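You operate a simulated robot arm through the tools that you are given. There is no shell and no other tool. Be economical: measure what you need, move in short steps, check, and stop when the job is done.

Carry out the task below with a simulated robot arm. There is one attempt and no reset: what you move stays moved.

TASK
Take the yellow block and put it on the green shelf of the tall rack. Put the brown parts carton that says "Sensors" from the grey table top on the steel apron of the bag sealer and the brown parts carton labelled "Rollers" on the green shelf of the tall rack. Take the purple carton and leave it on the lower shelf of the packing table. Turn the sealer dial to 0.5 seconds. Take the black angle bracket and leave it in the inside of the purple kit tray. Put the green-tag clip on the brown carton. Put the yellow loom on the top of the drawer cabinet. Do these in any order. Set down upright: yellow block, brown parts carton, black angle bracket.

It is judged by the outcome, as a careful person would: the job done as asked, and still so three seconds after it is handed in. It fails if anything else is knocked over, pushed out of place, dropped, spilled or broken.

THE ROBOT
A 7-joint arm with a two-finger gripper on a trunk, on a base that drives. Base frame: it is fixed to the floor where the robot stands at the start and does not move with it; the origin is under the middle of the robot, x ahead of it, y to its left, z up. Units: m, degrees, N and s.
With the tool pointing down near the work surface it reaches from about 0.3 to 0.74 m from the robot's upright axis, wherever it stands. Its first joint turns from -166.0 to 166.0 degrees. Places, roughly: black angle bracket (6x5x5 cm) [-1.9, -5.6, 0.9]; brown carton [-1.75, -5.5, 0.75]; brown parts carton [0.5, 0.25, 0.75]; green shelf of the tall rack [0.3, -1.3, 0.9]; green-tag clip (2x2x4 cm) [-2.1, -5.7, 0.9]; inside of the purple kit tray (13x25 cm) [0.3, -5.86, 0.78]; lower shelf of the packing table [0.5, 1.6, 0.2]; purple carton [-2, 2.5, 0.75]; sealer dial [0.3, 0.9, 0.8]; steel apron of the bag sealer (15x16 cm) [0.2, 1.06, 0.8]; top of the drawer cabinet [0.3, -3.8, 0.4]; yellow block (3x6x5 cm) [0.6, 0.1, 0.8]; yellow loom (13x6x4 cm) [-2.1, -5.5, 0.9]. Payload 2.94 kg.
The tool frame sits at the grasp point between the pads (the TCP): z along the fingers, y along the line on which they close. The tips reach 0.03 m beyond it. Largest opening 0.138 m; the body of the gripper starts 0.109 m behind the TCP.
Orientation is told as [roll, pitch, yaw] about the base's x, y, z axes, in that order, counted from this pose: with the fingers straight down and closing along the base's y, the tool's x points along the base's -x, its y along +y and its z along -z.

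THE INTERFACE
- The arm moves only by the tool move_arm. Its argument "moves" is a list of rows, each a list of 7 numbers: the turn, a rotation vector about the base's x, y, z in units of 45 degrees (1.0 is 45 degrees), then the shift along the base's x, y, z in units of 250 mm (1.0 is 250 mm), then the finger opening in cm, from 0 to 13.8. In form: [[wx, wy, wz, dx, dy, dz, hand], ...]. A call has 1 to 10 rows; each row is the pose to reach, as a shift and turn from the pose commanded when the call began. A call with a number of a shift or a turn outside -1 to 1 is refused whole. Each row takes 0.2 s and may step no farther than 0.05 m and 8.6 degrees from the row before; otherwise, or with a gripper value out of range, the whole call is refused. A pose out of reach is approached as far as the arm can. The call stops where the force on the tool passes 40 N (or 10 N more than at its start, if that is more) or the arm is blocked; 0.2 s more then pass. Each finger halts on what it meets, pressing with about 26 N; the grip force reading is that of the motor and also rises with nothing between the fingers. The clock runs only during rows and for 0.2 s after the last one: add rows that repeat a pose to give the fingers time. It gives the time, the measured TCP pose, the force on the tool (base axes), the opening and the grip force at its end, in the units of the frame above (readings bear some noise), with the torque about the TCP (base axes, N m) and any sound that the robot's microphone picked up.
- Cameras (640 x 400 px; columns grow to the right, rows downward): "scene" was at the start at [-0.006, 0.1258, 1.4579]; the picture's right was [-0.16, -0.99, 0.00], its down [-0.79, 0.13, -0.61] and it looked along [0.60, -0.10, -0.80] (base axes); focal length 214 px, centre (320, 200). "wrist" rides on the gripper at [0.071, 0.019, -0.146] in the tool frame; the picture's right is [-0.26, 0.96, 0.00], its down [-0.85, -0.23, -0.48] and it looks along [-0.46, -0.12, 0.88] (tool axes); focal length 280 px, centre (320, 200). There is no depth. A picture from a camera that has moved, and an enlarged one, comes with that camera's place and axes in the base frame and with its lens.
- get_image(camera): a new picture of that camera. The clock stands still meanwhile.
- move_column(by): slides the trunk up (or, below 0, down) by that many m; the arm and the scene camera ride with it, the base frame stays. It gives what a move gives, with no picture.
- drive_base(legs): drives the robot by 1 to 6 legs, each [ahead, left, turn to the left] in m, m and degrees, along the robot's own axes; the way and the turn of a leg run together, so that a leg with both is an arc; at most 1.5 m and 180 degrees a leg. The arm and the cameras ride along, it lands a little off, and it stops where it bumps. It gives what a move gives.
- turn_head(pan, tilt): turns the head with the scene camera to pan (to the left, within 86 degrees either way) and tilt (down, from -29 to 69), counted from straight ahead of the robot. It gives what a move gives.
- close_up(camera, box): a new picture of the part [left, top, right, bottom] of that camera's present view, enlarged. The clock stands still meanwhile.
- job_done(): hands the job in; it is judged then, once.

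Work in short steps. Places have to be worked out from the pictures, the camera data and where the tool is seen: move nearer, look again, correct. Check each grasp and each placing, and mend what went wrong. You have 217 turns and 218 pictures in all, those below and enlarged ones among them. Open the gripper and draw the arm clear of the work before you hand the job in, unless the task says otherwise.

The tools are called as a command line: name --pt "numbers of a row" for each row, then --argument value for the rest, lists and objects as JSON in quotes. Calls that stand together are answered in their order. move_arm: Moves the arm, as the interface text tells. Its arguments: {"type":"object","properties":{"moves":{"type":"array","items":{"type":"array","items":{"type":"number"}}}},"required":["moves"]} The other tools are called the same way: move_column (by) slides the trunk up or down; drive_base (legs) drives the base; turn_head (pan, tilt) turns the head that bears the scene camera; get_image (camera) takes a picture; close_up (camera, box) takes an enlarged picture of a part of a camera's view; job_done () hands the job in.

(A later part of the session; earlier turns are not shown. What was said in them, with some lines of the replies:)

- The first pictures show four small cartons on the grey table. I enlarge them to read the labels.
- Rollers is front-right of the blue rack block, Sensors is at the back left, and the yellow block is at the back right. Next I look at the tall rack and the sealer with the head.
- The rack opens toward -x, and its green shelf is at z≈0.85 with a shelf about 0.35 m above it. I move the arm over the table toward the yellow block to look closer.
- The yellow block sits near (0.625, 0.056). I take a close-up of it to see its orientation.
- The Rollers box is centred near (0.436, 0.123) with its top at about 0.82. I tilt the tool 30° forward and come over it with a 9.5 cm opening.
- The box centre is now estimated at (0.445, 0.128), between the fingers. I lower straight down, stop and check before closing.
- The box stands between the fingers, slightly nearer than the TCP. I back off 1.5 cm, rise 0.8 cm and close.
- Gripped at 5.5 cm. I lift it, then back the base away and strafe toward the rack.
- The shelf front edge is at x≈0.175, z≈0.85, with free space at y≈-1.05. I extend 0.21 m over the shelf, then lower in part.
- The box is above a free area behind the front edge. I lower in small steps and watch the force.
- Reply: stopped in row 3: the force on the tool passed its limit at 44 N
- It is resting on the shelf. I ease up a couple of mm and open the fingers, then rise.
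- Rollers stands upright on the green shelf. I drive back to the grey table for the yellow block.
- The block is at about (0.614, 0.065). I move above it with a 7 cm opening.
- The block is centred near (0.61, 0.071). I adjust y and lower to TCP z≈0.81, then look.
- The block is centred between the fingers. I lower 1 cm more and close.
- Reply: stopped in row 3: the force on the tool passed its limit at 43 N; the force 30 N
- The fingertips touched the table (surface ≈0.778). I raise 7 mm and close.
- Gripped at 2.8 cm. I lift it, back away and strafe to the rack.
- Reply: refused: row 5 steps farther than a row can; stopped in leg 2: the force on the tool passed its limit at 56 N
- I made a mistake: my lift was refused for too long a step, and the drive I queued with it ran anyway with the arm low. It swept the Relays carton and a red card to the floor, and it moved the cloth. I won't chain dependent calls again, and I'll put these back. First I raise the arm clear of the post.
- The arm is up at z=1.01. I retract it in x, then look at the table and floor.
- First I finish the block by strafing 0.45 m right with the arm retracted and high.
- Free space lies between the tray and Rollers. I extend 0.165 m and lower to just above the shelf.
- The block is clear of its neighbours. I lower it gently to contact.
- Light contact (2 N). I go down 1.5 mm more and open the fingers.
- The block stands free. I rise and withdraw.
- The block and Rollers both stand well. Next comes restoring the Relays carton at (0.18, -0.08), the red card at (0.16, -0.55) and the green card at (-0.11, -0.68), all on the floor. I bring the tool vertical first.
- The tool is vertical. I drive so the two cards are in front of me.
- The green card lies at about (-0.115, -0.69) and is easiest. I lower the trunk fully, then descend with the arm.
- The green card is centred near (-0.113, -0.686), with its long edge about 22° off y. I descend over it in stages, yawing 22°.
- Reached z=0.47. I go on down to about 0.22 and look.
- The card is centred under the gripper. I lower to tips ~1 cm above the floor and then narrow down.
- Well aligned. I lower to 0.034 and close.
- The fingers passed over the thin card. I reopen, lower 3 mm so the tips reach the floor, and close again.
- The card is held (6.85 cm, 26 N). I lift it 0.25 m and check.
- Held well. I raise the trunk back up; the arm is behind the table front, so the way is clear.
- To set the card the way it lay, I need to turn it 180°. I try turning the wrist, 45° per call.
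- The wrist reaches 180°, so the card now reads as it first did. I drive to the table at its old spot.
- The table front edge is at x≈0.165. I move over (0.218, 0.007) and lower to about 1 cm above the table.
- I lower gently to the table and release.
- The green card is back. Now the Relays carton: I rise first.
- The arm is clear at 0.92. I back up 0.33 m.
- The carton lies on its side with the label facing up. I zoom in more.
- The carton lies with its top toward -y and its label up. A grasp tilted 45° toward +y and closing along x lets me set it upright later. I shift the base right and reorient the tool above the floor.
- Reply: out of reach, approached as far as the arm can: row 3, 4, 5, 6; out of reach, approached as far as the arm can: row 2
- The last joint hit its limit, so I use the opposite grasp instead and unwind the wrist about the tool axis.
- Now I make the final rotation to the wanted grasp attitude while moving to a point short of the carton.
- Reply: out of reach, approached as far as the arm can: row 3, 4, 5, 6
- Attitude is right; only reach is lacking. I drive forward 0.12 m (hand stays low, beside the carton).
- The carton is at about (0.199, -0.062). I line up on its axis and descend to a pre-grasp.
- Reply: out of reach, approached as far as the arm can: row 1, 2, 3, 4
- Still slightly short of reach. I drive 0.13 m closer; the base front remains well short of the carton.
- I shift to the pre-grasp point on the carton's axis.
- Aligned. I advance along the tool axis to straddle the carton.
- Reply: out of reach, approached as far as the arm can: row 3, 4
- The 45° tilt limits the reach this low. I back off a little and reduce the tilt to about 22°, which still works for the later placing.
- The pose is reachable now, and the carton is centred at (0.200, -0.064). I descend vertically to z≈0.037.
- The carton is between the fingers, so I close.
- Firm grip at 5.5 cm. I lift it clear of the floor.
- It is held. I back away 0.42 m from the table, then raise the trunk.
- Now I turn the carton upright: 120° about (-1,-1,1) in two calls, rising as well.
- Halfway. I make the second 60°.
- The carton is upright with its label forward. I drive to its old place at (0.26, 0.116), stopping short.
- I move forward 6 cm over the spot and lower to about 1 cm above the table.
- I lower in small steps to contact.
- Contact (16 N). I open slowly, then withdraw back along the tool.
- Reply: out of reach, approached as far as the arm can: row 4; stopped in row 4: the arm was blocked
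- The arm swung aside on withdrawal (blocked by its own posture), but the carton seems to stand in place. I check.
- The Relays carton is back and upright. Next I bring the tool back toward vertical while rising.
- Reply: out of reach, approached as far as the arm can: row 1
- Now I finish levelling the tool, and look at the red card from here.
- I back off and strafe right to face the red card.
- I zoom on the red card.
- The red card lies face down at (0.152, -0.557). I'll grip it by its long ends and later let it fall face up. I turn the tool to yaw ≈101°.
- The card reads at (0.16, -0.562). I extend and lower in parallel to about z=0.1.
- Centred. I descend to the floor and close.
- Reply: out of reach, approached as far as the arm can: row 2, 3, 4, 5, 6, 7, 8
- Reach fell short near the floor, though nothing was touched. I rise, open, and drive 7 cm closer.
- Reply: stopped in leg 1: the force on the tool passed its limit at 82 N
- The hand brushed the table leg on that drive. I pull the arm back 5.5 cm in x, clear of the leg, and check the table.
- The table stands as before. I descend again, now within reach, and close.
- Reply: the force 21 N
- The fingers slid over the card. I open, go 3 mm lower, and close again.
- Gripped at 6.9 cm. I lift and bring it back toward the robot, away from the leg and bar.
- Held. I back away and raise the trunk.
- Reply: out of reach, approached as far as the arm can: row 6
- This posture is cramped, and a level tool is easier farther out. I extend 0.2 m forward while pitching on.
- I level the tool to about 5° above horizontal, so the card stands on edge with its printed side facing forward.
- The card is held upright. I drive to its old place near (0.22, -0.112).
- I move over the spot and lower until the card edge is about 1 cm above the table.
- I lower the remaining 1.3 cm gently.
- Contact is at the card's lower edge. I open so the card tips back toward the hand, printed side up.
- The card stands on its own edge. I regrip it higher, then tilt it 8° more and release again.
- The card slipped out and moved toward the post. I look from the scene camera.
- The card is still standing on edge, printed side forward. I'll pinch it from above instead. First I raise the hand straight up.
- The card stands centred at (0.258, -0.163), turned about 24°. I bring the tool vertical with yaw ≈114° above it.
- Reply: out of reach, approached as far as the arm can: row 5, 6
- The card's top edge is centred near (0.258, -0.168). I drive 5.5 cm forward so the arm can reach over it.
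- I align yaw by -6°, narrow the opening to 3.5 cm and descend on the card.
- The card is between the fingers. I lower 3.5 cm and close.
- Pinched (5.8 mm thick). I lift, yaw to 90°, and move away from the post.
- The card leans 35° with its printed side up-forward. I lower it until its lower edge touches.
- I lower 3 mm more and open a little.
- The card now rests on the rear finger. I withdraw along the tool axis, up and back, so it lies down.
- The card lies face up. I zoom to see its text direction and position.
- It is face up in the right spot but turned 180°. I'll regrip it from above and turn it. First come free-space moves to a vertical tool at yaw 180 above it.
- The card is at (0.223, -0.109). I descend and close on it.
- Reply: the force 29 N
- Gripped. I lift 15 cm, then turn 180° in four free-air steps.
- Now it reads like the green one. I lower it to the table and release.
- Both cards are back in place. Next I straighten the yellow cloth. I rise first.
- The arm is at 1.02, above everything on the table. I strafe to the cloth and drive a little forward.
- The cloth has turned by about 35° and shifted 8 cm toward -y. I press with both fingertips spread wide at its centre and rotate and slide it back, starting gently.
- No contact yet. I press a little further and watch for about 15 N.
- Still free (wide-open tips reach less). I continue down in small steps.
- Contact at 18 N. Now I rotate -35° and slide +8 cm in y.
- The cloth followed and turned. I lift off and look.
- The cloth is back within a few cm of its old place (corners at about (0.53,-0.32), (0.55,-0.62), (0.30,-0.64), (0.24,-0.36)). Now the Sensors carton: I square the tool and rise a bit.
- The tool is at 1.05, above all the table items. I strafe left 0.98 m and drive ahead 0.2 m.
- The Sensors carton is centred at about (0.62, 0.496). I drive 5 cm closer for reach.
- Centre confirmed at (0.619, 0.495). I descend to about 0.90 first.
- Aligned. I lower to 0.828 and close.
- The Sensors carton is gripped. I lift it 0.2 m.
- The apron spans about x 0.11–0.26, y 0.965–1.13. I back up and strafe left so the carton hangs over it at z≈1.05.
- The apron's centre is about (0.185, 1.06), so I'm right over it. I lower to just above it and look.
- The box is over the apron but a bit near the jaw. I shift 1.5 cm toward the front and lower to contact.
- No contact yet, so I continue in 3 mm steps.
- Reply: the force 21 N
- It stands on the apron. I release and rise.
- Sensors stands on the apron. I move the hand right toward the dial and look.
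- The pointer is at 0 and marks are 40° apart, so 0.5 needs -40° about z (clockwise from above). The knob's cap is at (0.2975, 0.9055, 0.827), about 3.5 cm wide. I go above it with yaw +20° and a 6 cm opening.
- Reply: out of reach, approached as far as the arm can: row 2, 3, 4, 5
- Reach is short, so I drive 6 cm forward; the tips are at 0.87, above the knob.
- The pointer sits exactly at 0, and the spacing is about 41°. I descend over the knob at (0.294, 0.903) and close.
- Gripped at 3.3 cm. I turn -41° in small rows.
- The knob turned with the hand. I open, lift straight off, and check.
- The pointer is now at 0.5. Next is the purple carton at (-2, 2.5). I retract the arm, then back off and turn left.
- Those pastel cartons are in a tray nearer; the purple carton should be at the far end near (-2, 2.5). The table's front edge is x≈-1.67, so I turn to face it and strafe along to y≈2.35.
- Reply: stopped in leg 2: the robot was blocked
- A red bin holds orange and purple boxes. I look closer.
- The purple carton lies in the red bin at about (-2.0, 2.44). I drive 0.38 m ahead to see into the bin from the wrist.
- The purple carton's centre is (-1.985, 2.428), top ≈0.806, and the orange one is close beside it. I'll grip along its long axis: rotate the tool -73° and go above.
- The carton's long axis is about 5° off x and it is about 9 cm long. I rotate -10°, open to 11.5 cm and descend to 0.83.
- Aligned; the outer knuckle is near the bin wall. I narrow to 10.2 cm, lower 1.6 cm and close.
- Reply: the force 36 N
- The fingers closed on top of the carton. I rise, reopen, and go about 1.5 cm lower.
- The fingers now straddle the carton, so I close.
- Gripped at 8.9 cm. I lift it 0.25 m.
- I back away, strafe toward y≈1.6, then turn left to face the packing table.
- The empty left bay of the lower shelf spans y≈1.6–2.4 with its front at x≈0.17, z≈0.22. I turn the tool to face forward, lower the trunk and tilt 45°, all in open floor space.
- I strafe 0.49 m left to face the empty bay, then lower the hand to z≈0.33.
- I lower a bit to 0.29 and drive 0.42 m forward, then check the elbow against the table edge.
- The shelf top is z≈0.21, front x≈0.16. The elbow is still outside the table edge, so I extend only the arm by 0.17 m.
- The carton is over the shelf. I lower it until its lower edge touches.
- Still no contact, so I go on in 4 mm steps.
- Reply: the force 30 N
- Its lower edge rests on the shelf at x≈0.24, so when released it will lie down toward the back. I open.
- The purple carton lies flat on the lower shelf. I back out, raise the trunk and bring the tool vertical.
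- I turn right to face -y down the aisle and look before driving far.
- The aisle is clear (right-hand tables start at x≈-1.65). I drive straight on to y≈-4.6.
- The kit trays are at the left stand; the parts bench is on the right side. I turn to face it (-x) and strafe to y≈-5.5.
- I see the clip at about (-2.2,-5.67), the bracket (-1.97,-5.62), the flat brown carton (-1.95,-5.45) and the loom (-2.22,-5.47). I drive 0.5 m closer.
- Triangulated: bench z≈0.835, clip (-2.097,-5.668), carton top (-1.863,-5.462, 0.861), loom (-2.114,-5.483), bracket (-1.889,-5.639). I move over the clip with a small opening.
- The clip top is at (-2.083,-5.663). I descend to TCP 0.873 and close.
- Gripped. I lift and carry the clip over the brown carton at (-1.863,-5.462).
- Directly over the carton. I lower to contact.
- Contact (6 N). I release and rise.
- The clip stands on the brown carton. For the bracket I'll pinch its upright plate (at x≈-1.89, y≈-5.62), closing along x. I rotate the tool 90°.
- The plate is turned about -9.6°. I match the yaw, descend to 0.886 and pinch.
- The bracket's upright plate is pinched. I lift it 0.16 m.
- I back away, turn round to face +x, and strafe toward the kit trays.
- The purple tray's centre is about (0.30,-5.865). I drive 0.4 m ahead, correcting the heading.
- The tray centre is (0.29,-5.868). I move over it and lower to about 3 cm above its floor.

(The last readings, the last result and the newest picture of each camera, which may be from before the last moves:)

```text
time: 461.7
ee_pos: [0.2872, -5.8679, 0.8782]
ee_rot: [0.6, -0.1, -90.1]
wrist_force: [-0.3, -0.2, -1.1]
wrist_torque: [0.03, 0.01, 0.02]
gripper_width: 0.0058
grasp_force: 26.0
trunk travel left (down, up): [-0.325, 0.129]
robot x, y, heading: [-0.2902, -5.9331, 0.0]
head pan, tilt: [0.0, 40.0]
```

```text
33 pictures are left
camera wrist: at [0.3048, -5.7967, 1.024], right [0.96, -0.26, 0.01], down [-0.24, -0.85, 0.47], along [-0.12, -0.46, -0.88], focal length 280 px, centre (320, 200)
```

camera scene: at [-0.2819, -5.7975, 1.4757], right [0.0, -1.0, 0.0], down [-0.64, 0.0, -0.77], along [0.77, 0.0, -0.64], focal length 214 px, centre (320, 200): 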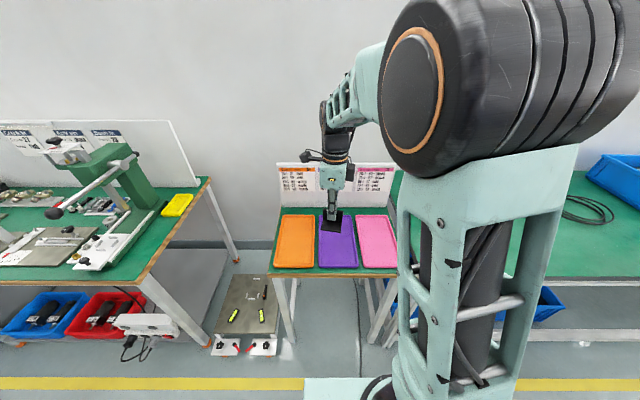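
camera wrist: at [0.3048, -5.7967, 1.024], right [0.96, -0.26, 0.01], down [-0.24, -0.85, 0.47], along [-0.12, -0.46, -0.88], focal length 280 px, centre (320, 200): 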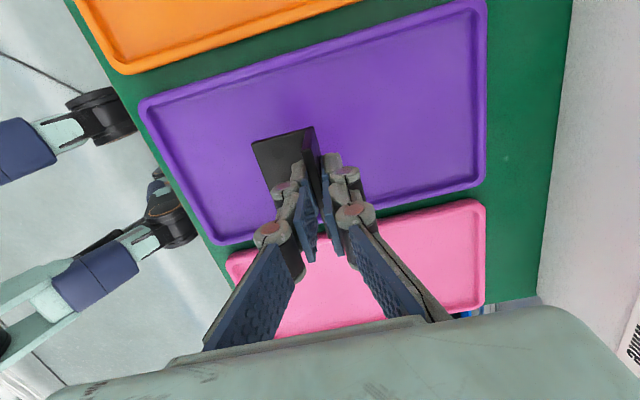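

Well inside the tray outline. I lower to contact in small steps.

move_arm --pt "0 0 0 0 0 -0.1 0" --pt "0 0 0 0 0 -0.15 0" --pt "0 0 0 0 0 -0.17 0" --pt "0 0 0 0 0 -0.185 0" --pt "0 0 0 0 0 -0.2 0"

```text
time: 462.9
ee_pos: [0.2899, -5.8664, 0.8306]
ee_rot: [0.8, 0.0, -90.2]
wrist_force: [0.7, -1.5, 19.9]
wrist_torque: [0.01, 0.0, 0.0]
gripper_width: 0.0058
grasp_force: 25.8
trunk travel left (down, up): [-0.325, 0.129]
robot x, y, heading: [-0.2839, -5.9383, 0.1]
head pan, tilt: [0.0, 40.0]
```

Contact (20 N). I release and rise.

move_arm --pt "0 0 0 0 0 0.006 0.6" --pt "0 0 0 0 0 0.006 2" --pt "0 0 0 0 0 0.006 3.5" --pt "0 0 0 0 0 0.01 3.5" --pt "0 0 0 0 0 0.15 3.5" --pt "0 0 0 0 0 0.32 3.5" --pt "0 0 0 0 0 0.5 3.5" --pt "0 0 0 0 0 0.68 3.5" --pt "0 0 0 0 0 0.86 3.5"

get_image --camera "wrist"

```text
time: 464.9
ee_pos: [0.286, -5.8679, 1.0432]
ee_rot: [0.4, 0.0, -90.1]
wrist_force: [-0.1, 0.2, 0.0]
wrist_torque: [-0.02, 0.02, 0.01]
gripper_width: 0.035
grasp_force: 0.1
trunk travel left (down, up): [-0.325, 0.129]
robot x, y, heading: [-0.2847, -5.935, 0.1]
head pan, tilt: [0.0, 40.0]
```

```text
32 pictures are left
camera wrist: at [0.3045, -5.7969, 1.1888], right [0.96, -0.26, 0.01], down [-0.24, -0.85, 0.47], along [-0.12, -0.46, -0.88], focal length 280 px, centre (320, 200)
```

wrist: 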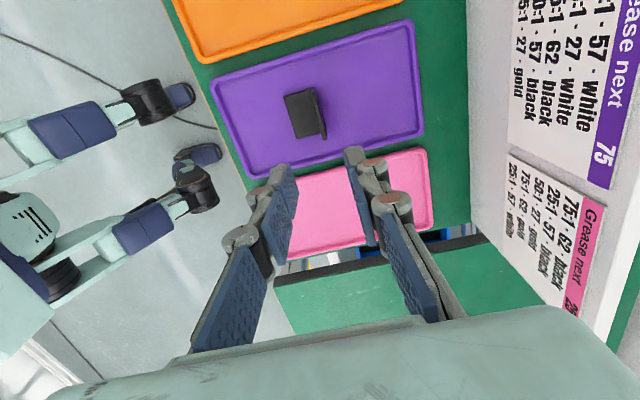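

The bracket stands in the purple tray. Now I return for the loom.

drive_base --legs '[[-0.4, 0, 0], [0, 0, 180], [0, -0.52, 0], [0.55, 0, 0]]'

get_image --camera "scene"

```text
time: 482.0
ee_pos: [-1.8079, -5.4895, 1.0417]
ee_rot: [0.5, 0.1, 88.9]
wrist_force: [-0.2, -1.0, -0.6]
wrist_torque: [-0.01, -0.05, -0.03]
gripper_width: 0.035
grasp_force: 0.0
trunk travel left (down, up): [-0.325, 0.129]
robot x, y, heading: [-1.2362, -5.4314, 179.1]
head pan, tilt: [0.0, 40.0]
```

```text
31 pictures are left
camera scene: at [-1.2382, -5.5621, 1.4757], right [0.01, 1.0, 0.0], down [0.64, -0.01, -0.77], along [-0.77, 0.01, -0.64], focal length 214 px, centre (320, 200)
```

scene: 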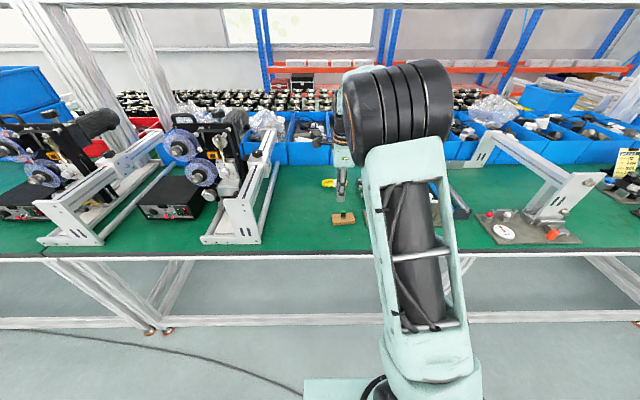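

I drive the last 0.19 m and look from the wrist, opening the hand to 9 cm.

drive_base --legs '[[0.19, 0, 0]]'

move_arm --pt "0 0 0 -0.15 0 0 5" --pt "0 0 0 -0.3 0.01 0 7" --pt "0 0 0 -0.44 0.02 -0.05 9" --pt "0 0 0 -0.44 0.02 -0.15 9"

get_image --camera "wrist"

```text
time: 483.6
ee_pos: [-1.9964, -5.4853, 1.043]
ee_rot: [0.5, 0.0, 88.8]
wrist_force: [0.0, 0.1, -0.2]
wrist_torque: [0.01, 0.01, -0.01]
gripper_width: 0.0355
grasp_force: 0.2
trunk travel left (down, up): [-0.325, 0.129]
robot x, y, heading: [-1.4228, -5.427, 179.1]
head pan, tilt: [0.0, 40.0]
```

```text
time: 484.6
ee_pos: [-2.1065, -5.4808, 1.0056]
ee_rot: [0.4, 0.1, 88.8]
wrist_force: [0.2, -0.5, -0.3]
wrist_torque: [-0.02, -0.02, 0.0]
gripper_width: 0.0899
grasp_force: 0.1
trunk travel left (down, up): [-0.325, 0.129]
robot x, y, heading: [-1.4211, -5.4244, 178.8]
head pan, tilt: [0.0, 40.0]
```

```text
30 pictures are left
camera wrist: at [-2.127, -5.5516, 1.1512], right [-0.96, 0.28, 0.01], down [0.25, 0.84, 0.47], along [0.13, 0.46, -0.88], focal length 280 px, centre (320, 200)
```

wrist: 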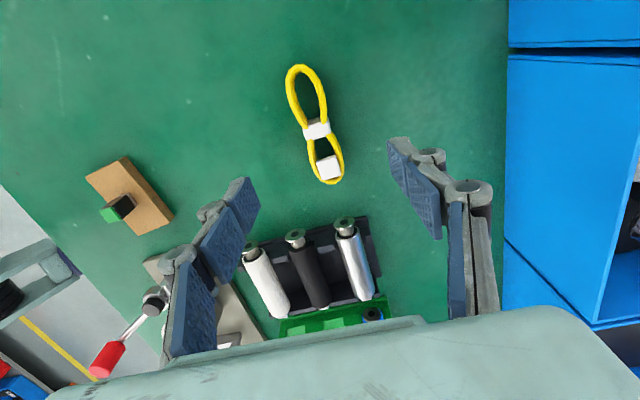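

The loom's centre is right under the TCP with its long axis along y. I descend to 0.869 and close across it.

move_arm --pt "0 0 0 0.004 0.004 -0.17 9" --pt "0 0 0 0.004 0.004 -0.34 9" --pt "0 0 0 0.004 0.004 -0.48 9" --pt "0 0 0 0.004 0.004 -0.545 9" --pt "0 0 0 0.004 0.004 -0.545 7" --pt "0 0 0 0.004 0.004 -0.545 5" --pt "0 0 0 0.004 0.004 -0.545 3" --pt "0 0 0 0.004 0.004 -0.545 1" --pt "0 0 0 0.004 0.004 -0.545 1"

get_image --camera "wrist"

```text
time: 486.6
ee_pos: [-2.1044, -5.48, 0.8698]
ee_rot: [0.8, 0.0, 88.9]
wrist_force: [2.3, -1.0, 8.3]
wrist_torque: [-0.06, -0.06, 0.22]
gripper_width: 0.0273
grasp_force: 26.0
trunk travel left (down, up): [-0.325, 0.129]
robot x, y, heading: [-1.4208, -5.4262, 179.2]
head pan, tilt: [0.0, 40.0]
```

```text
29 pictures are left
camera wrist: at [-2.1249, -5.5508, 1.0158], right [-0.96, 0.28, 0.01], down [0.25, 0.84, 0.47], along [0.12, 0.46, -0.88], focal length 280 px, centre (320, 200)
```

wrist: 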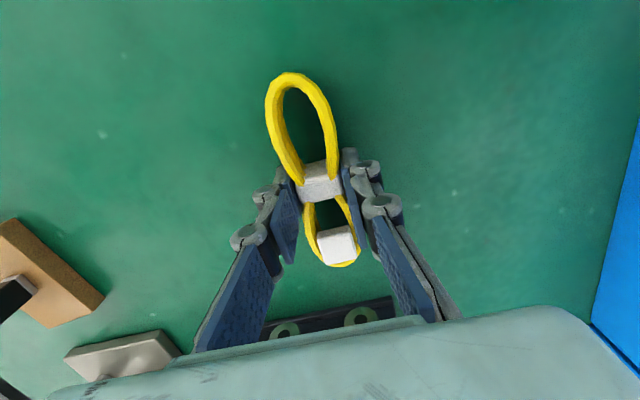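

Gripped at the strap (2.7 cm). I lift it 0.19 m and verify.

move_arm --pt "0 0 0 0 0 0.12 1" --pt "0 0 0 0 0 0.28 1" --pt "0 0 0 0 0 0.45 1" --pt "0 0 0 0 0 0.62 1" --pt "0 0 0 0.1 0 0.76 1"

get_image --camera "wrist"

```text
time: 487.8
ee_pos: [-2.0783, -5.4761, 1.0607]
ee_rot: [0.3, 0.1, 88.8]
wrist_force: [-0.4, -0.8, -1.0]
wrist_torque: [-0.01, -0.01, -0.01]
gripper_width: 0.0272
grasp_force: 26.4
trunk travel left (down, up): [-0.325, 0.129]
robot x, y, heading: [-1.4181, -5.4301, 179.1]
head pan, tilt: [0.0, 40.0]
```

```text
28 pictures are left
camera wrist: at [-2.0995, -5.5465, 1.2072], right [-0.96, 0.28, 0.01], down [0.25, 0.84, 0.47], along [0.13, 0.46, -0.88], focal length 280 px, centre (320, 200)
```

wrist: 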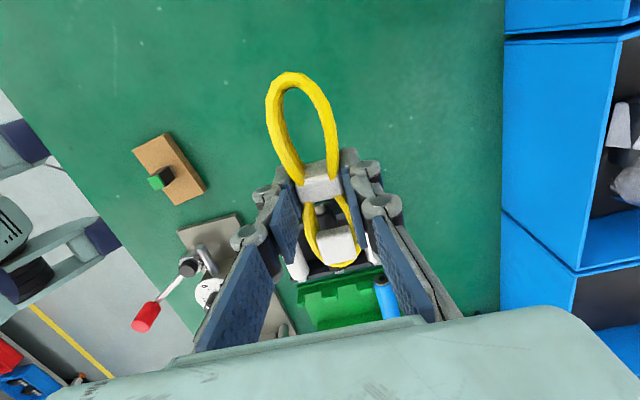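

The loom is held and the clip is undisturbed. I back away, strafe along the aisle to y≈-3.9 and turn to face +x.

drive_base --legs '[[-0.55, 0, 0], [0, -1.5, 0], [0, 0, 180]]'

turn_head --pan 0 --tilt 42

get_image --camera "scene"

```text
time: 511.2
ee_pos: [-0.1846, -3.886, 1.0603]
ee_rot: [0.5, 0.0, -91.6]
wrist_force: [-0.1, 0.1, -0.2]
wrist_torque: [-0.01, 0.0, 0.02]
gripper_width: 0.0271
grasp_force: 26.1
trunk travel left (down, up): [-0.325, 0.129]
robot x, y, heading: [-0.8412, -3.9267, -1.3]
head pan, tilt: [0.0, 40.0]
```

```text
time: 511.8
ee_pos: [-0.184, -3.8865, 1.0602]
ee_rot: [0.6, -0.1, -91.7]
wrist_force: [0.9, 0.4, -0.9]
wrist_torque: [0.0, 0.01, 0.01]
gripper_width: 0.027
grasp_force: 26.1
trunk travel left (down, up): [-0.325, 0.129]
robot x, y, heading: [-0.8459, -3.9265, -1.4]
head pan, tilt: [0.0, 42.0]
```

```text
27 pictures are left
camera scene: at [-0.8363, -3.7922, 1.4727], right [-0.02, -1.0, 0.0], down [-0.67, 0.02, -0.74], along [0.74, -0.02, -0.67], focal length 214 px, centre (320, 200)
```

scene: 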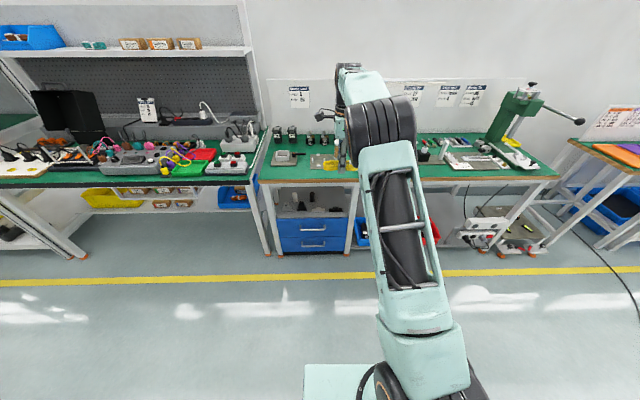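

The cabinet stands under the bench. I look closely at its top.

close_up --camera "scene" --box '[250, 160, 370, 260]'

```text
4.00 times, centred on (310, 210) of scene
camera zoom: at [-0.8363, -3.7922, 1.4727], right [-0.02, -1.0, 0.0], down [-0.67, 0.02, -0.74], along [0.74, -0.02, -0.67], focal length 858 px, centre (360, 160)
```

zoom: 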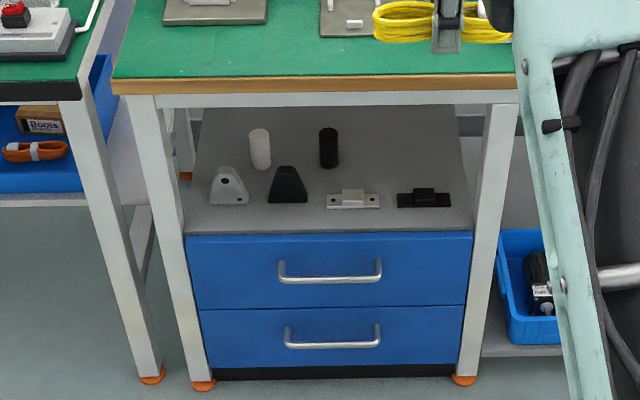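

The cabinet top (z≈0.4, x 0.16–0.5, y -3.5 to -4.0) has parts on it; free space is at the right rear, around (0.33,-3.885). I need a near-level tool under the bench. I lower the trunk and tilt the tool in open space.

move_column --by -0.32

move_arm --pt "0 -0.17 0 0 0 -0.15 1" --pt "0 -0.34 0 0 0 -0.3 1" --pt "0 -0.51 0 0 0 -0.45 1" --pt "0 -0.68 0 0 0 -0.6 1" --pt "0 -0.85 0 0 0 -0.75 1" --pt "0 -1 0 0 0 -0.85 1"

move_arm --pt "0 -0.13 0 0 0 0 1" --pt "0 -0.26 0 0 0 0 1" --pt "0 -0.39 0 0 0 0 1" --pt "0 -0.51 0 0 0 0 1"

get_image --camera "scene"

```text
time: 515.0
ee_pos: [-0.1847, -3.886, 0.7408]
ee_rot: [0.5, 0.0, -91.6]
wrist_force: [0.0, -0.7, -1.0]
wrist_torque: [-0.03, -0.02, -0.03]
gripper_width: 0.0273
grasp_force: 25.9
trunk travel left (down, up): [-0.005, 0.449]
robot x, y, heading: [-0.8432, -3.9261, -1.4]
head pan, tilt: [0.0, 42.0]
```

```text
time: 516.4
ee_pos: [-0.1834, -3.8854, 0.5299]
ee_rot: [45.5, 1.3, -91.1]
wrist_force: [-0.9, 0.2, 0.6]
wrist_torque: [-0.05, 0.05, -0.04]
gripper_width: 0.027
grasp_force: 26.3
trunk travel left (down, up): [-0.005, 0.449]
robot x, y, heading: [-0.8431, -3.9314, -1.4]
head pan, tilt: [0.0, 42.0]
```

```text
time: 517.4
ee_pos: [-0.183, -3.8852, 0.5298]
ee_rot: [68.5, 1.6, -90.6]
wrist_force: [0.9, 0.0, -0.7]
wrist_torque: [0.05, 0.05, 0.01]
gripper_width: 0.0272
grasp_force: 26.1
trunk travel left (down, up): [-0.005, 0.449]
robot x, y, heading: [-0.8424, -3.9324, -1.4]
head pan, tilt: [0.0, 42.0]
```

```text
25 pictures are left
camera scene: at [-0.8365, -3.7922, 1.1528], right [-0.02, -1.0, 0.0], down [-0.67, 0.02, -0.74], along [0.74, -0.02, -0.67], focal length 214 px, centre (320, 200)
```

scene: 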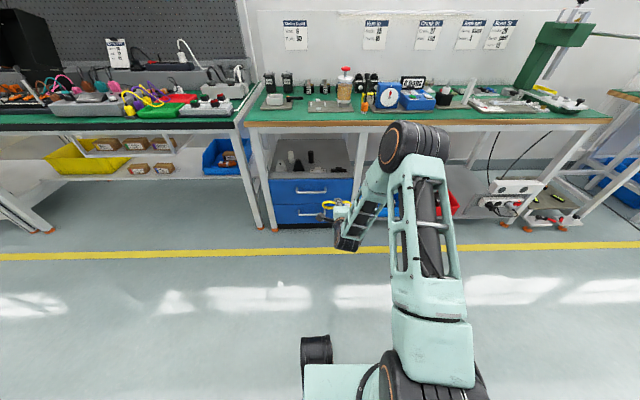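

The tilt works, but the forearm is steep. I extend the arm 0.22 m so it flattens out.

move_arm --pt "0 0 0 0.17 0 0 1" --pt "0 0 0 0.34 0 0 1" --pt "0 0 0 0.51 0 0 1" --pt "0 0 0 0.68 0 0 1" --pt "0 0 0 0.86 0 -0.05 1"

get_image --camera "scene"

```text
time: 518.6
ee_pos: [0.0329, -3.8861, 0.517]
ee_rot: [68.4, 1.5, -90.6]
wrist_force: [0.2, 0.2, -0.1]
wrist_torque: [-0.03, 0.09, 0.0]
gripper_width: 0.0272
grasp_force: 26.1
trunk travel left (down, up): [-0.005, 0.449]
robot x, y, heading: [-0.8417, -3.9279, -1.3]
head pan, tilt: [0.0, 42.0]
```

```text
24 pictures are left
camera scene: at [-0.8366, -3.7922, 1.1528], right [-0.02, -1.0, 0.0], down [-0.67, 0.02, -0.74], along [0.74, -0.02, -0.67], focal length 214 px, centre (320, 200)
```

scene: 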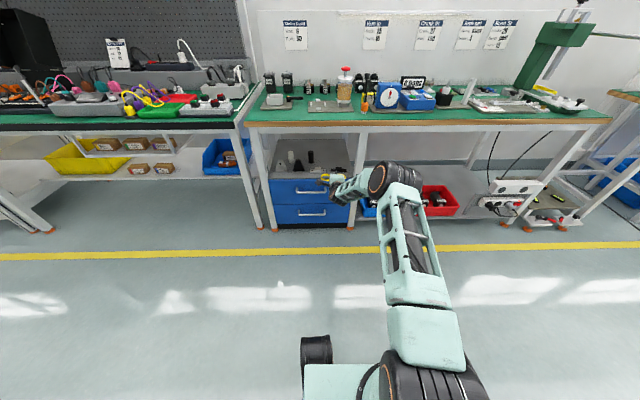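

The arm lies flat now. I reduce the tilt to 45° for clearance over the front parts, then reposition so I approach along heading -25°, clear of the bench's right leg.

move_arm --pt "0 0.13 0 0 0 -0.04 1" --pt "0 0.26 0 0 0 -0.08 1" --pt "0 0.39 0 0 0 -0.12 1" --pt "0 0.51 0 0 0 -0.16 1"

drive_base --legs '[[-0.2, 0.61, 0], [0, 0, -23.7]]'

get_image --camera "scene"

```text
time: 519.6
ee_pos: [0.0308, -3.8852, 0.4781]
ee_rot: [45.5, 1.3, -91.1]
wrist_force: [-0.6, -1.4, -0.7]
wrist_torque: [0.04, 0.01, 0.03]
gripper_width: 0.0272
grasp_force: 26.0
trunk travel left (down, up): [-0.005, 0.449]
robot x, y, heading: [-0.8428, -3.9288, -1.5]
head pan, tilt: [0.0, 42.0]
```

```text
time: 526.7
ee_pos: [-0.2012, -3.616, 0.4759]
ee_rot: [45.5, 1.2, -114.2]
wrist_force: [-0.4, -0.3, -0.2]
wrist_torque: [-0.01, 0.01, 0.0]
gripper_width: 0.0271
grasp_force: 26.1
trunk travel left (down, up): [-0.005, 0.449]
robot x, y, heading: [-1.0225, -3.3108, -24.5]
head pan, tilt: [0.0, 42.0]
```

```text
23 pictures are left
camera scene: at [-0.9631, -3.1881, 1.1527], right [-0.42, -0.91, 0.0], down [-0.61, 0.28, -0.74], along [0.68, -0.31, -0.67], focal length 214 px, centre (320, 200)
```

scene: 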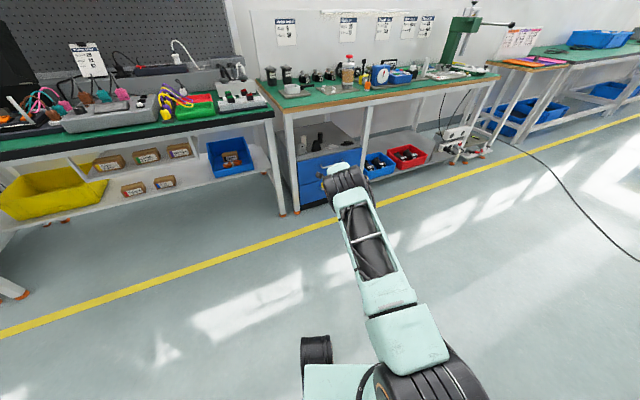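

I approach 0.36 m along the line toward the target and look from the wrist.

drive_base --legs '[[0.36, -0.015, 0]]'

get_image --camera "wrist"

close_up --camera "scene" --box '[230, 60, 430, 220]'

```text
time: 529.1
ee_pos: [0.1192, -3.7864, 0.4789]
ee_rot: [45.2, 1.4, -114.8]
wrist_force: [-16.2, 6.6, 12.0]
wrist_torque: [0.02, 0.64, -0.28]
gripper_width: 0.0289
grasp_force: 25.9
trunk travel left (down, up): [-0.005, 0.449]
robot x, y, heading: [-0.6972, -3.4778, -24.9]
head pan, tilt: [0.0, 42.0]
stopped in leg 1: the force on the tool passed its limit at 62 N (the readings are from after the stop); the commanded pose is now the measured one
```

```text
22 pictures are left
camera wrist: at [0.0647, -3.6873, 0.5961], right [0.5, -0.54, 0.68], down [-0.81, -0.57, 0.15], along [0.3, -0.63, -0.72], focal length 280 px, centre (320, 200)
```

wrist: 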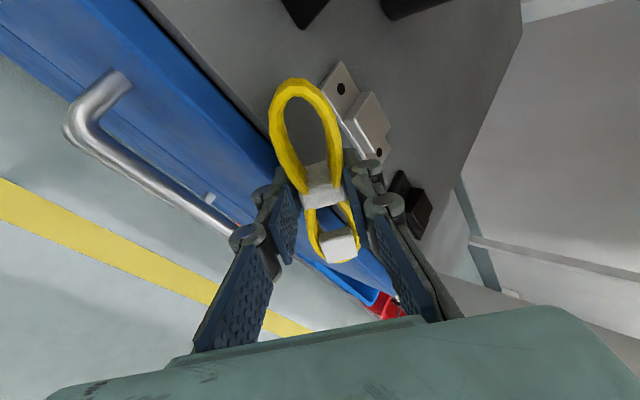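

```text
2.50 times, centred on (330, 140) of scene
camera zoom: at [-0.6399, -3.3533, 1.1527], right [-0.42, -0.91, 0.0], down [-0.61, 0.28, -0.74], along [0.68, -0.31, -0.67], focal length 536 px, centre (295, 350)
```

zoom: 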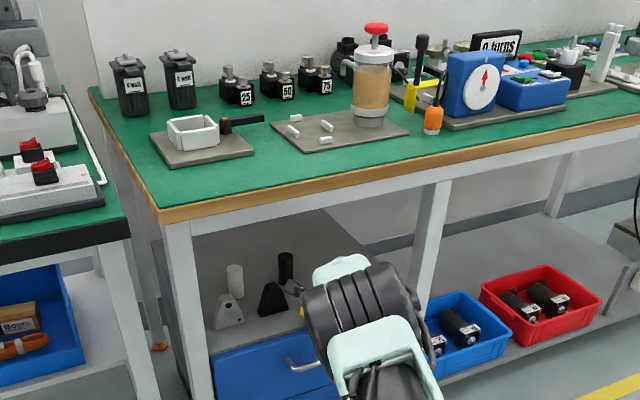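

The lower finger met the cabinet's front edge; its top is nearer z≈0.425. I back off 0.12 m, then tilt to 60° and raise to 0.512.

drive_base --legs '[[-0.12, 0, 0]]'

move_arm --pt "-0.047 -0.1 0 0 0 0.05 1" --pt "-0.094 -0.2 0 0 0 0.1 1" --pt "-0.141 -0.302 0 0 0 0.135 1"

get_image --camera "wrist"

```text
time: 530.3
ee_pos: [0.0089, -3.7363, 0.4744]
ee_rot: [45.1, 1.3, -114.6]
wrist_force: [-1.0, 0.5, -1.0]
wrist_torque: [0.03, 0.0, -0.02]
gripper_width: 0.0272
grasp_force: 25.4
trunk travel left (down, up): [-0.005, 0.449]
robot x, y, heading: [-0.8041, -3.4257, -24.9]
head pan, tilt: [0.0, 42.0]
```

```text
time: 531.1
ee_pos: [0.0105, -3.7365, 0.5105]
ee_rot: [60.2, 1.2, -114.4]
wrist_force: [0.7, -0.5, -1.0]
wrist_torque: [0.01, 0.0, 0.02]
gripper_width: 0.027
grasp_force: 25.8
trunk travel left (down, up): [-0.005, 0.449]
robot x, y, heading: [-0.8064, -3.4258, -24.9]
head pan, tilt: [0.0, 42.0]
```

```text
20 pictures are left
camera wrist: at [-0.0687, -3.6261, 0.6006], right [0.32, -0.45, 0.83], down [-0.83, -0.56, 0.02], along [0.45, -0.7, -0.55], focal length 280 px, centre (320, 200)
```

wrist: 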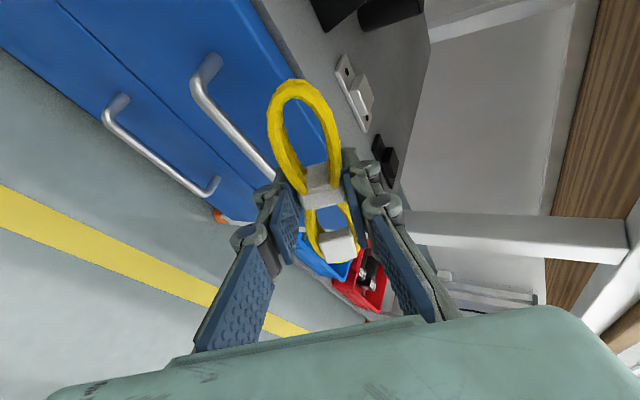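

Clear of the edge now. I drive 0.35 m along the approach line.

drive_base --legs '[[0.2, -0.004, 0]]'

get_image --camera "wrist"

```text
time: 532.7
ee_pos: [0.1915, -3.826, 0.5098]
ee_rot: [60.2, 1.1, -114.4]
wrist_force: [-0.7, 0.3, -0.6]
wrist_torque: [0.01, 0.05, -0.01]
gripper_width: 0.0272
grasp_force: 25.9
trunk travel left (down, up): [-0.005, 0.449]
robot x, y, heading: [-0.6269, -3.5165, -25.0]
head pan, tilt: [0.0, 42.0]
```

```text
19 pictures are left
camera wrist: at [0.1125, -3.7147, 0.6001], right [0.32, -0.45, 0.83], down [-0.83, -0.56, 0.02], along [0.45, -0.7, -0.56], focal length 280 px, centre (320, 200)
```

wrist: 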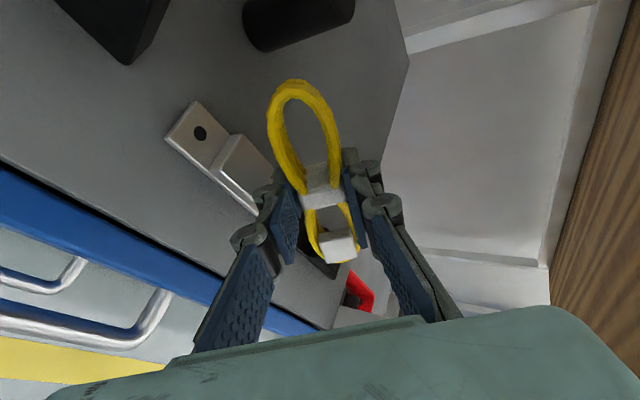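

Passing over the parts cleanly. I drive 0.14 m further.

drive_base --legs '[[0.14, -0.01, 0]]'

get_image --camera "wrist"

```text
time: 534.1
ee_pos: [0.3108, -3.8972, 0.5096]
ee_rot: [60.1, 1.2, -114.7]
wrist_force: [-0.9, 0.1, -1.8]
wrist_torque: [-0.01, 0.0, 0.02]
gripper_width: 0.0274
grasp_force: 25.7
trunk travel left (down, up): [-0.005, 0.449]
robot x, y, heading: [-0.5024, -3.586, -25.1]
head pan, tilt: [0.0, 42.0]
```

```text
18 pictures are left
camera wrist: at [0.2335, -3.7855, 0.6001], right [0.32, -0.45, 0.83], down [-0.83, -0.55, 0.02], along [0.45, -0.7, -0.56], focal length 280 px, centre (320, 200)
```

wrist: 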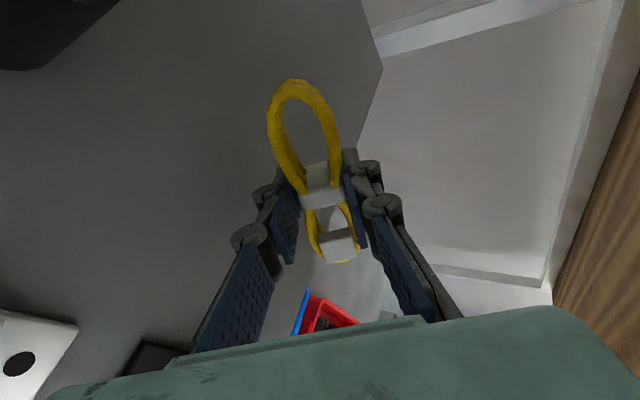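

The loom is over the free rear-right area. I lower in steps to contact.

move_arm --pt "0 0 0 0 0 -0.06 1" --pt "0 0 0 0 0 -0.1 1" --pt "0 0 0 0 0 -0.13 1" --pt "0 0 0 0 0 -0.15 1"

get_image --camera "wrist"

```text
time: 535.1
ee_pos: [0.3157, -3.8968, 0.4833]
ee_rot: [60.9, 1.1, -114.5]
wrist_force: [4.3, 7.2, 30.0]
wrist_torque: [-1.32, 0.05, 0.16]
gripper_width: 0.0283
grasp_force: 26.7
trunk travel left (down, up): [-0.005, 0.449]
robot x, y, heading: [-0.5071, -3.5856, -25.1]
head pan, tilt: [0.0, 42.0]
```

```text
17 pictures are left
camera wrist: at [0.2357, -3.7842, 0.5719], right [0.31, -0.45, 0.84], down [-0.83, -0.55, 0.01], along [0.46, -0.7, -0.54], focal length 280 px, centre (320, 200)
```

wrist: 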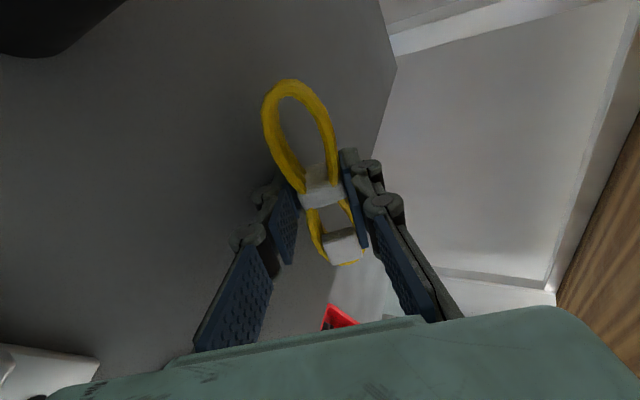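

One end of the loom touches the cabinet top. I open, rising slightly, so it settles.

move_arm --pt "0 0 0 0 0 0.0 2.8" --pt "0 0 0 0 0 0.01 3.4" --pt "0 0 0 0 0 0.02 4.2" --pt "0 0 0 0 0 0.03 5" --pt "0 0 0 0 0 0.03 5"

get_image --camera "wrist"

```text
time: 536.3
ee_pos: [0.3106, -3.8977, 0.4762]
ee_rot: [60.0, 1.2, -114.7]
wrist_force: [-1.4, 0.3, 0.7]
wrist_torque: [-0.05, 0.06, -0.01]
gripper_width: 0.0534
grasp_force: 0.1
trunk travel left (down, up): [-0.005, 0.449]
robot x, y, heading: [-0.5058, -3.5872, -25.1]
head pan, tilt: [0.0, 42.0]
```

```text
16 pictures are left
camera wrist: at [0.2327, -3.7866, 0.5682], right [0.32, -0.46, 0.83], down [-0.83, -0.55, 0.02], along [0.45, -0.7, -0.56], focal length 280 px, centre (320, 200)
```

wrist: 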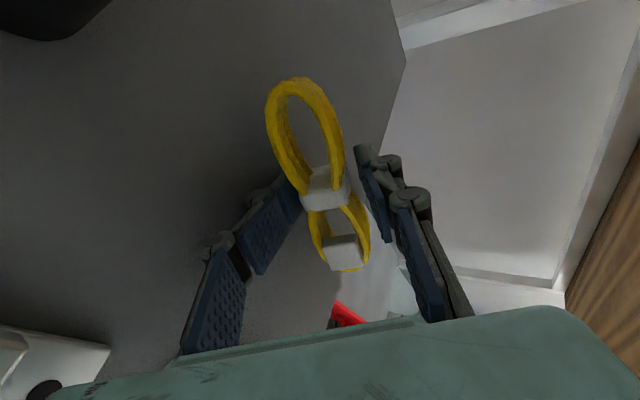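

The loom rests on the lower finger. I withdraw straight back horizontally so the finger drops away from under it.

move_arm --pt "0 0 0 -0.17 0.08 0 5" --pt "0 0 0 -0.34 0.16 0.03 5" --pt "0 0 0 -0.5 0.235 0.1 5"

get_image --camera "wrist"

```text
time: 537.1
ee_pos: [0.1873, -3.8373, 0.5057]
ee_rot: [60.0, 1.2, -114.6]
wrist_force: [0.1, 0.4, -0.6]
wrist_torque: [-0.04, 0.01, 0.0]
gripper_width: 0.05
grasp_force: 0.0
trunk travel left (down, up): [-0.005, 0.449]
robot x, y, heading: [-0.5089, -3.5829, -25.3]
head pan, tilt: [0.0, 42.0]
```

```text
15 pictures are left
camera wrist: at [0.1091, -3.7258, 0.5961], right [0.32, -0.46, 0.83], down [-0.83, -0.55, 0.02], along [0.45, -0.7, -0.56], focal length 280 px, centre (320, 200)
```

wrist: 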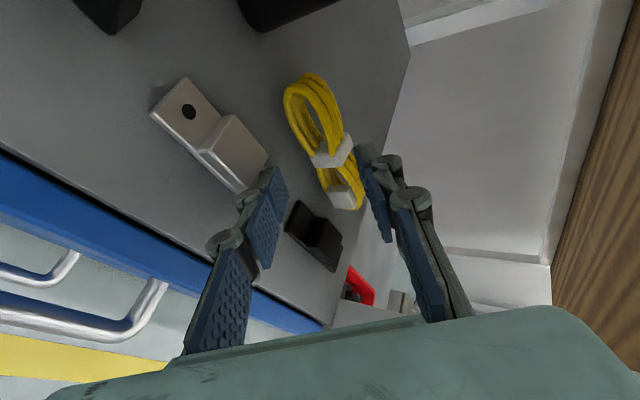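

The loom lies on the cabinet top and the other parts are undisturbed. I back the robot out.

drive_base --legs '[[-0.5, 0, 0]]'

turn_head --pan 0 --tilt 38

close_up --camera "scene" --box '[240, 100, 440, 240]'

```text
time: 539.9
ee_pos: [-0.2501, -3.6248, 0.5057]
ee_rot: [60.1, 1.3, -114.0]
wrist_force: [-0.3, -0.2, 0.4]
wrist_torque: [0.0, 0.0, -0.01]
gripper_width: 0.0501
grasp_force: 0.1
trunk travel left (down, up): [-0.005, 0.449]
robot x, y, heading: [-0.9469, -3.3796, -24.8]
head pan, tilt: [0.0, 42.0]
```

```text
time: 540.6
ee_pos: [-0.2496, -3.6254, 0.5063]
ee_rot: [60.2, 1.3, -113.9]
wrist_force: [-0.5, -0.5, -0.1]
wrist_torque: [0.0, -0.03, 0.02]
gripper_width: 0.0498
grasp_force: 0.0
trunk travel left (down, up): [-0.005, 0.449]
robot x, y, heading: [-0.947, -3.3815, -24.5]
head pan, tilt: [0.0, 38.0]
```

```text
2.86 times, centred on (340, 170) of scene
camera zoom: at [-0.8832, -3.2567, 1.1586], right [-0.41, -0.91, 0.0], down [-0.56, 0.26, -0.79], along [0.72, -0.33, -0.62], focal length 613 px, centre (263, 286)
```

zoom: 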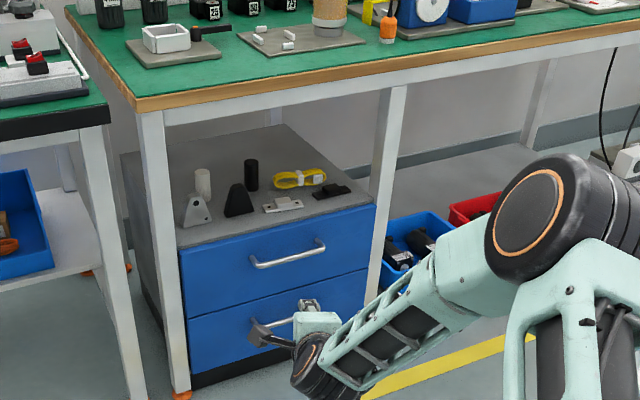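

All placements have been checked: the loom is on the cabinet top, the hand is open and the arm is clear of the work. I hand the job in.

job_done

```text
The job is handed in.
```

I handed the job in with every placement done and the dial set to 0.5 seconds. On the way I knocked some things off the grey table, and my repair of the yellow cloth isn't perfect.

- **Mishap:** while carrying the yellow block I swept the Relays carton and the green and red cards onto the floor and shifted the cloth. The carton and cards are back in place, upright and facing as before. The cloth is within a few cm of where it was, with a wrinkle.
- **Table leg:** the hand also hit a table leg while reaching for the red card; the table looked unmoved afterwards.
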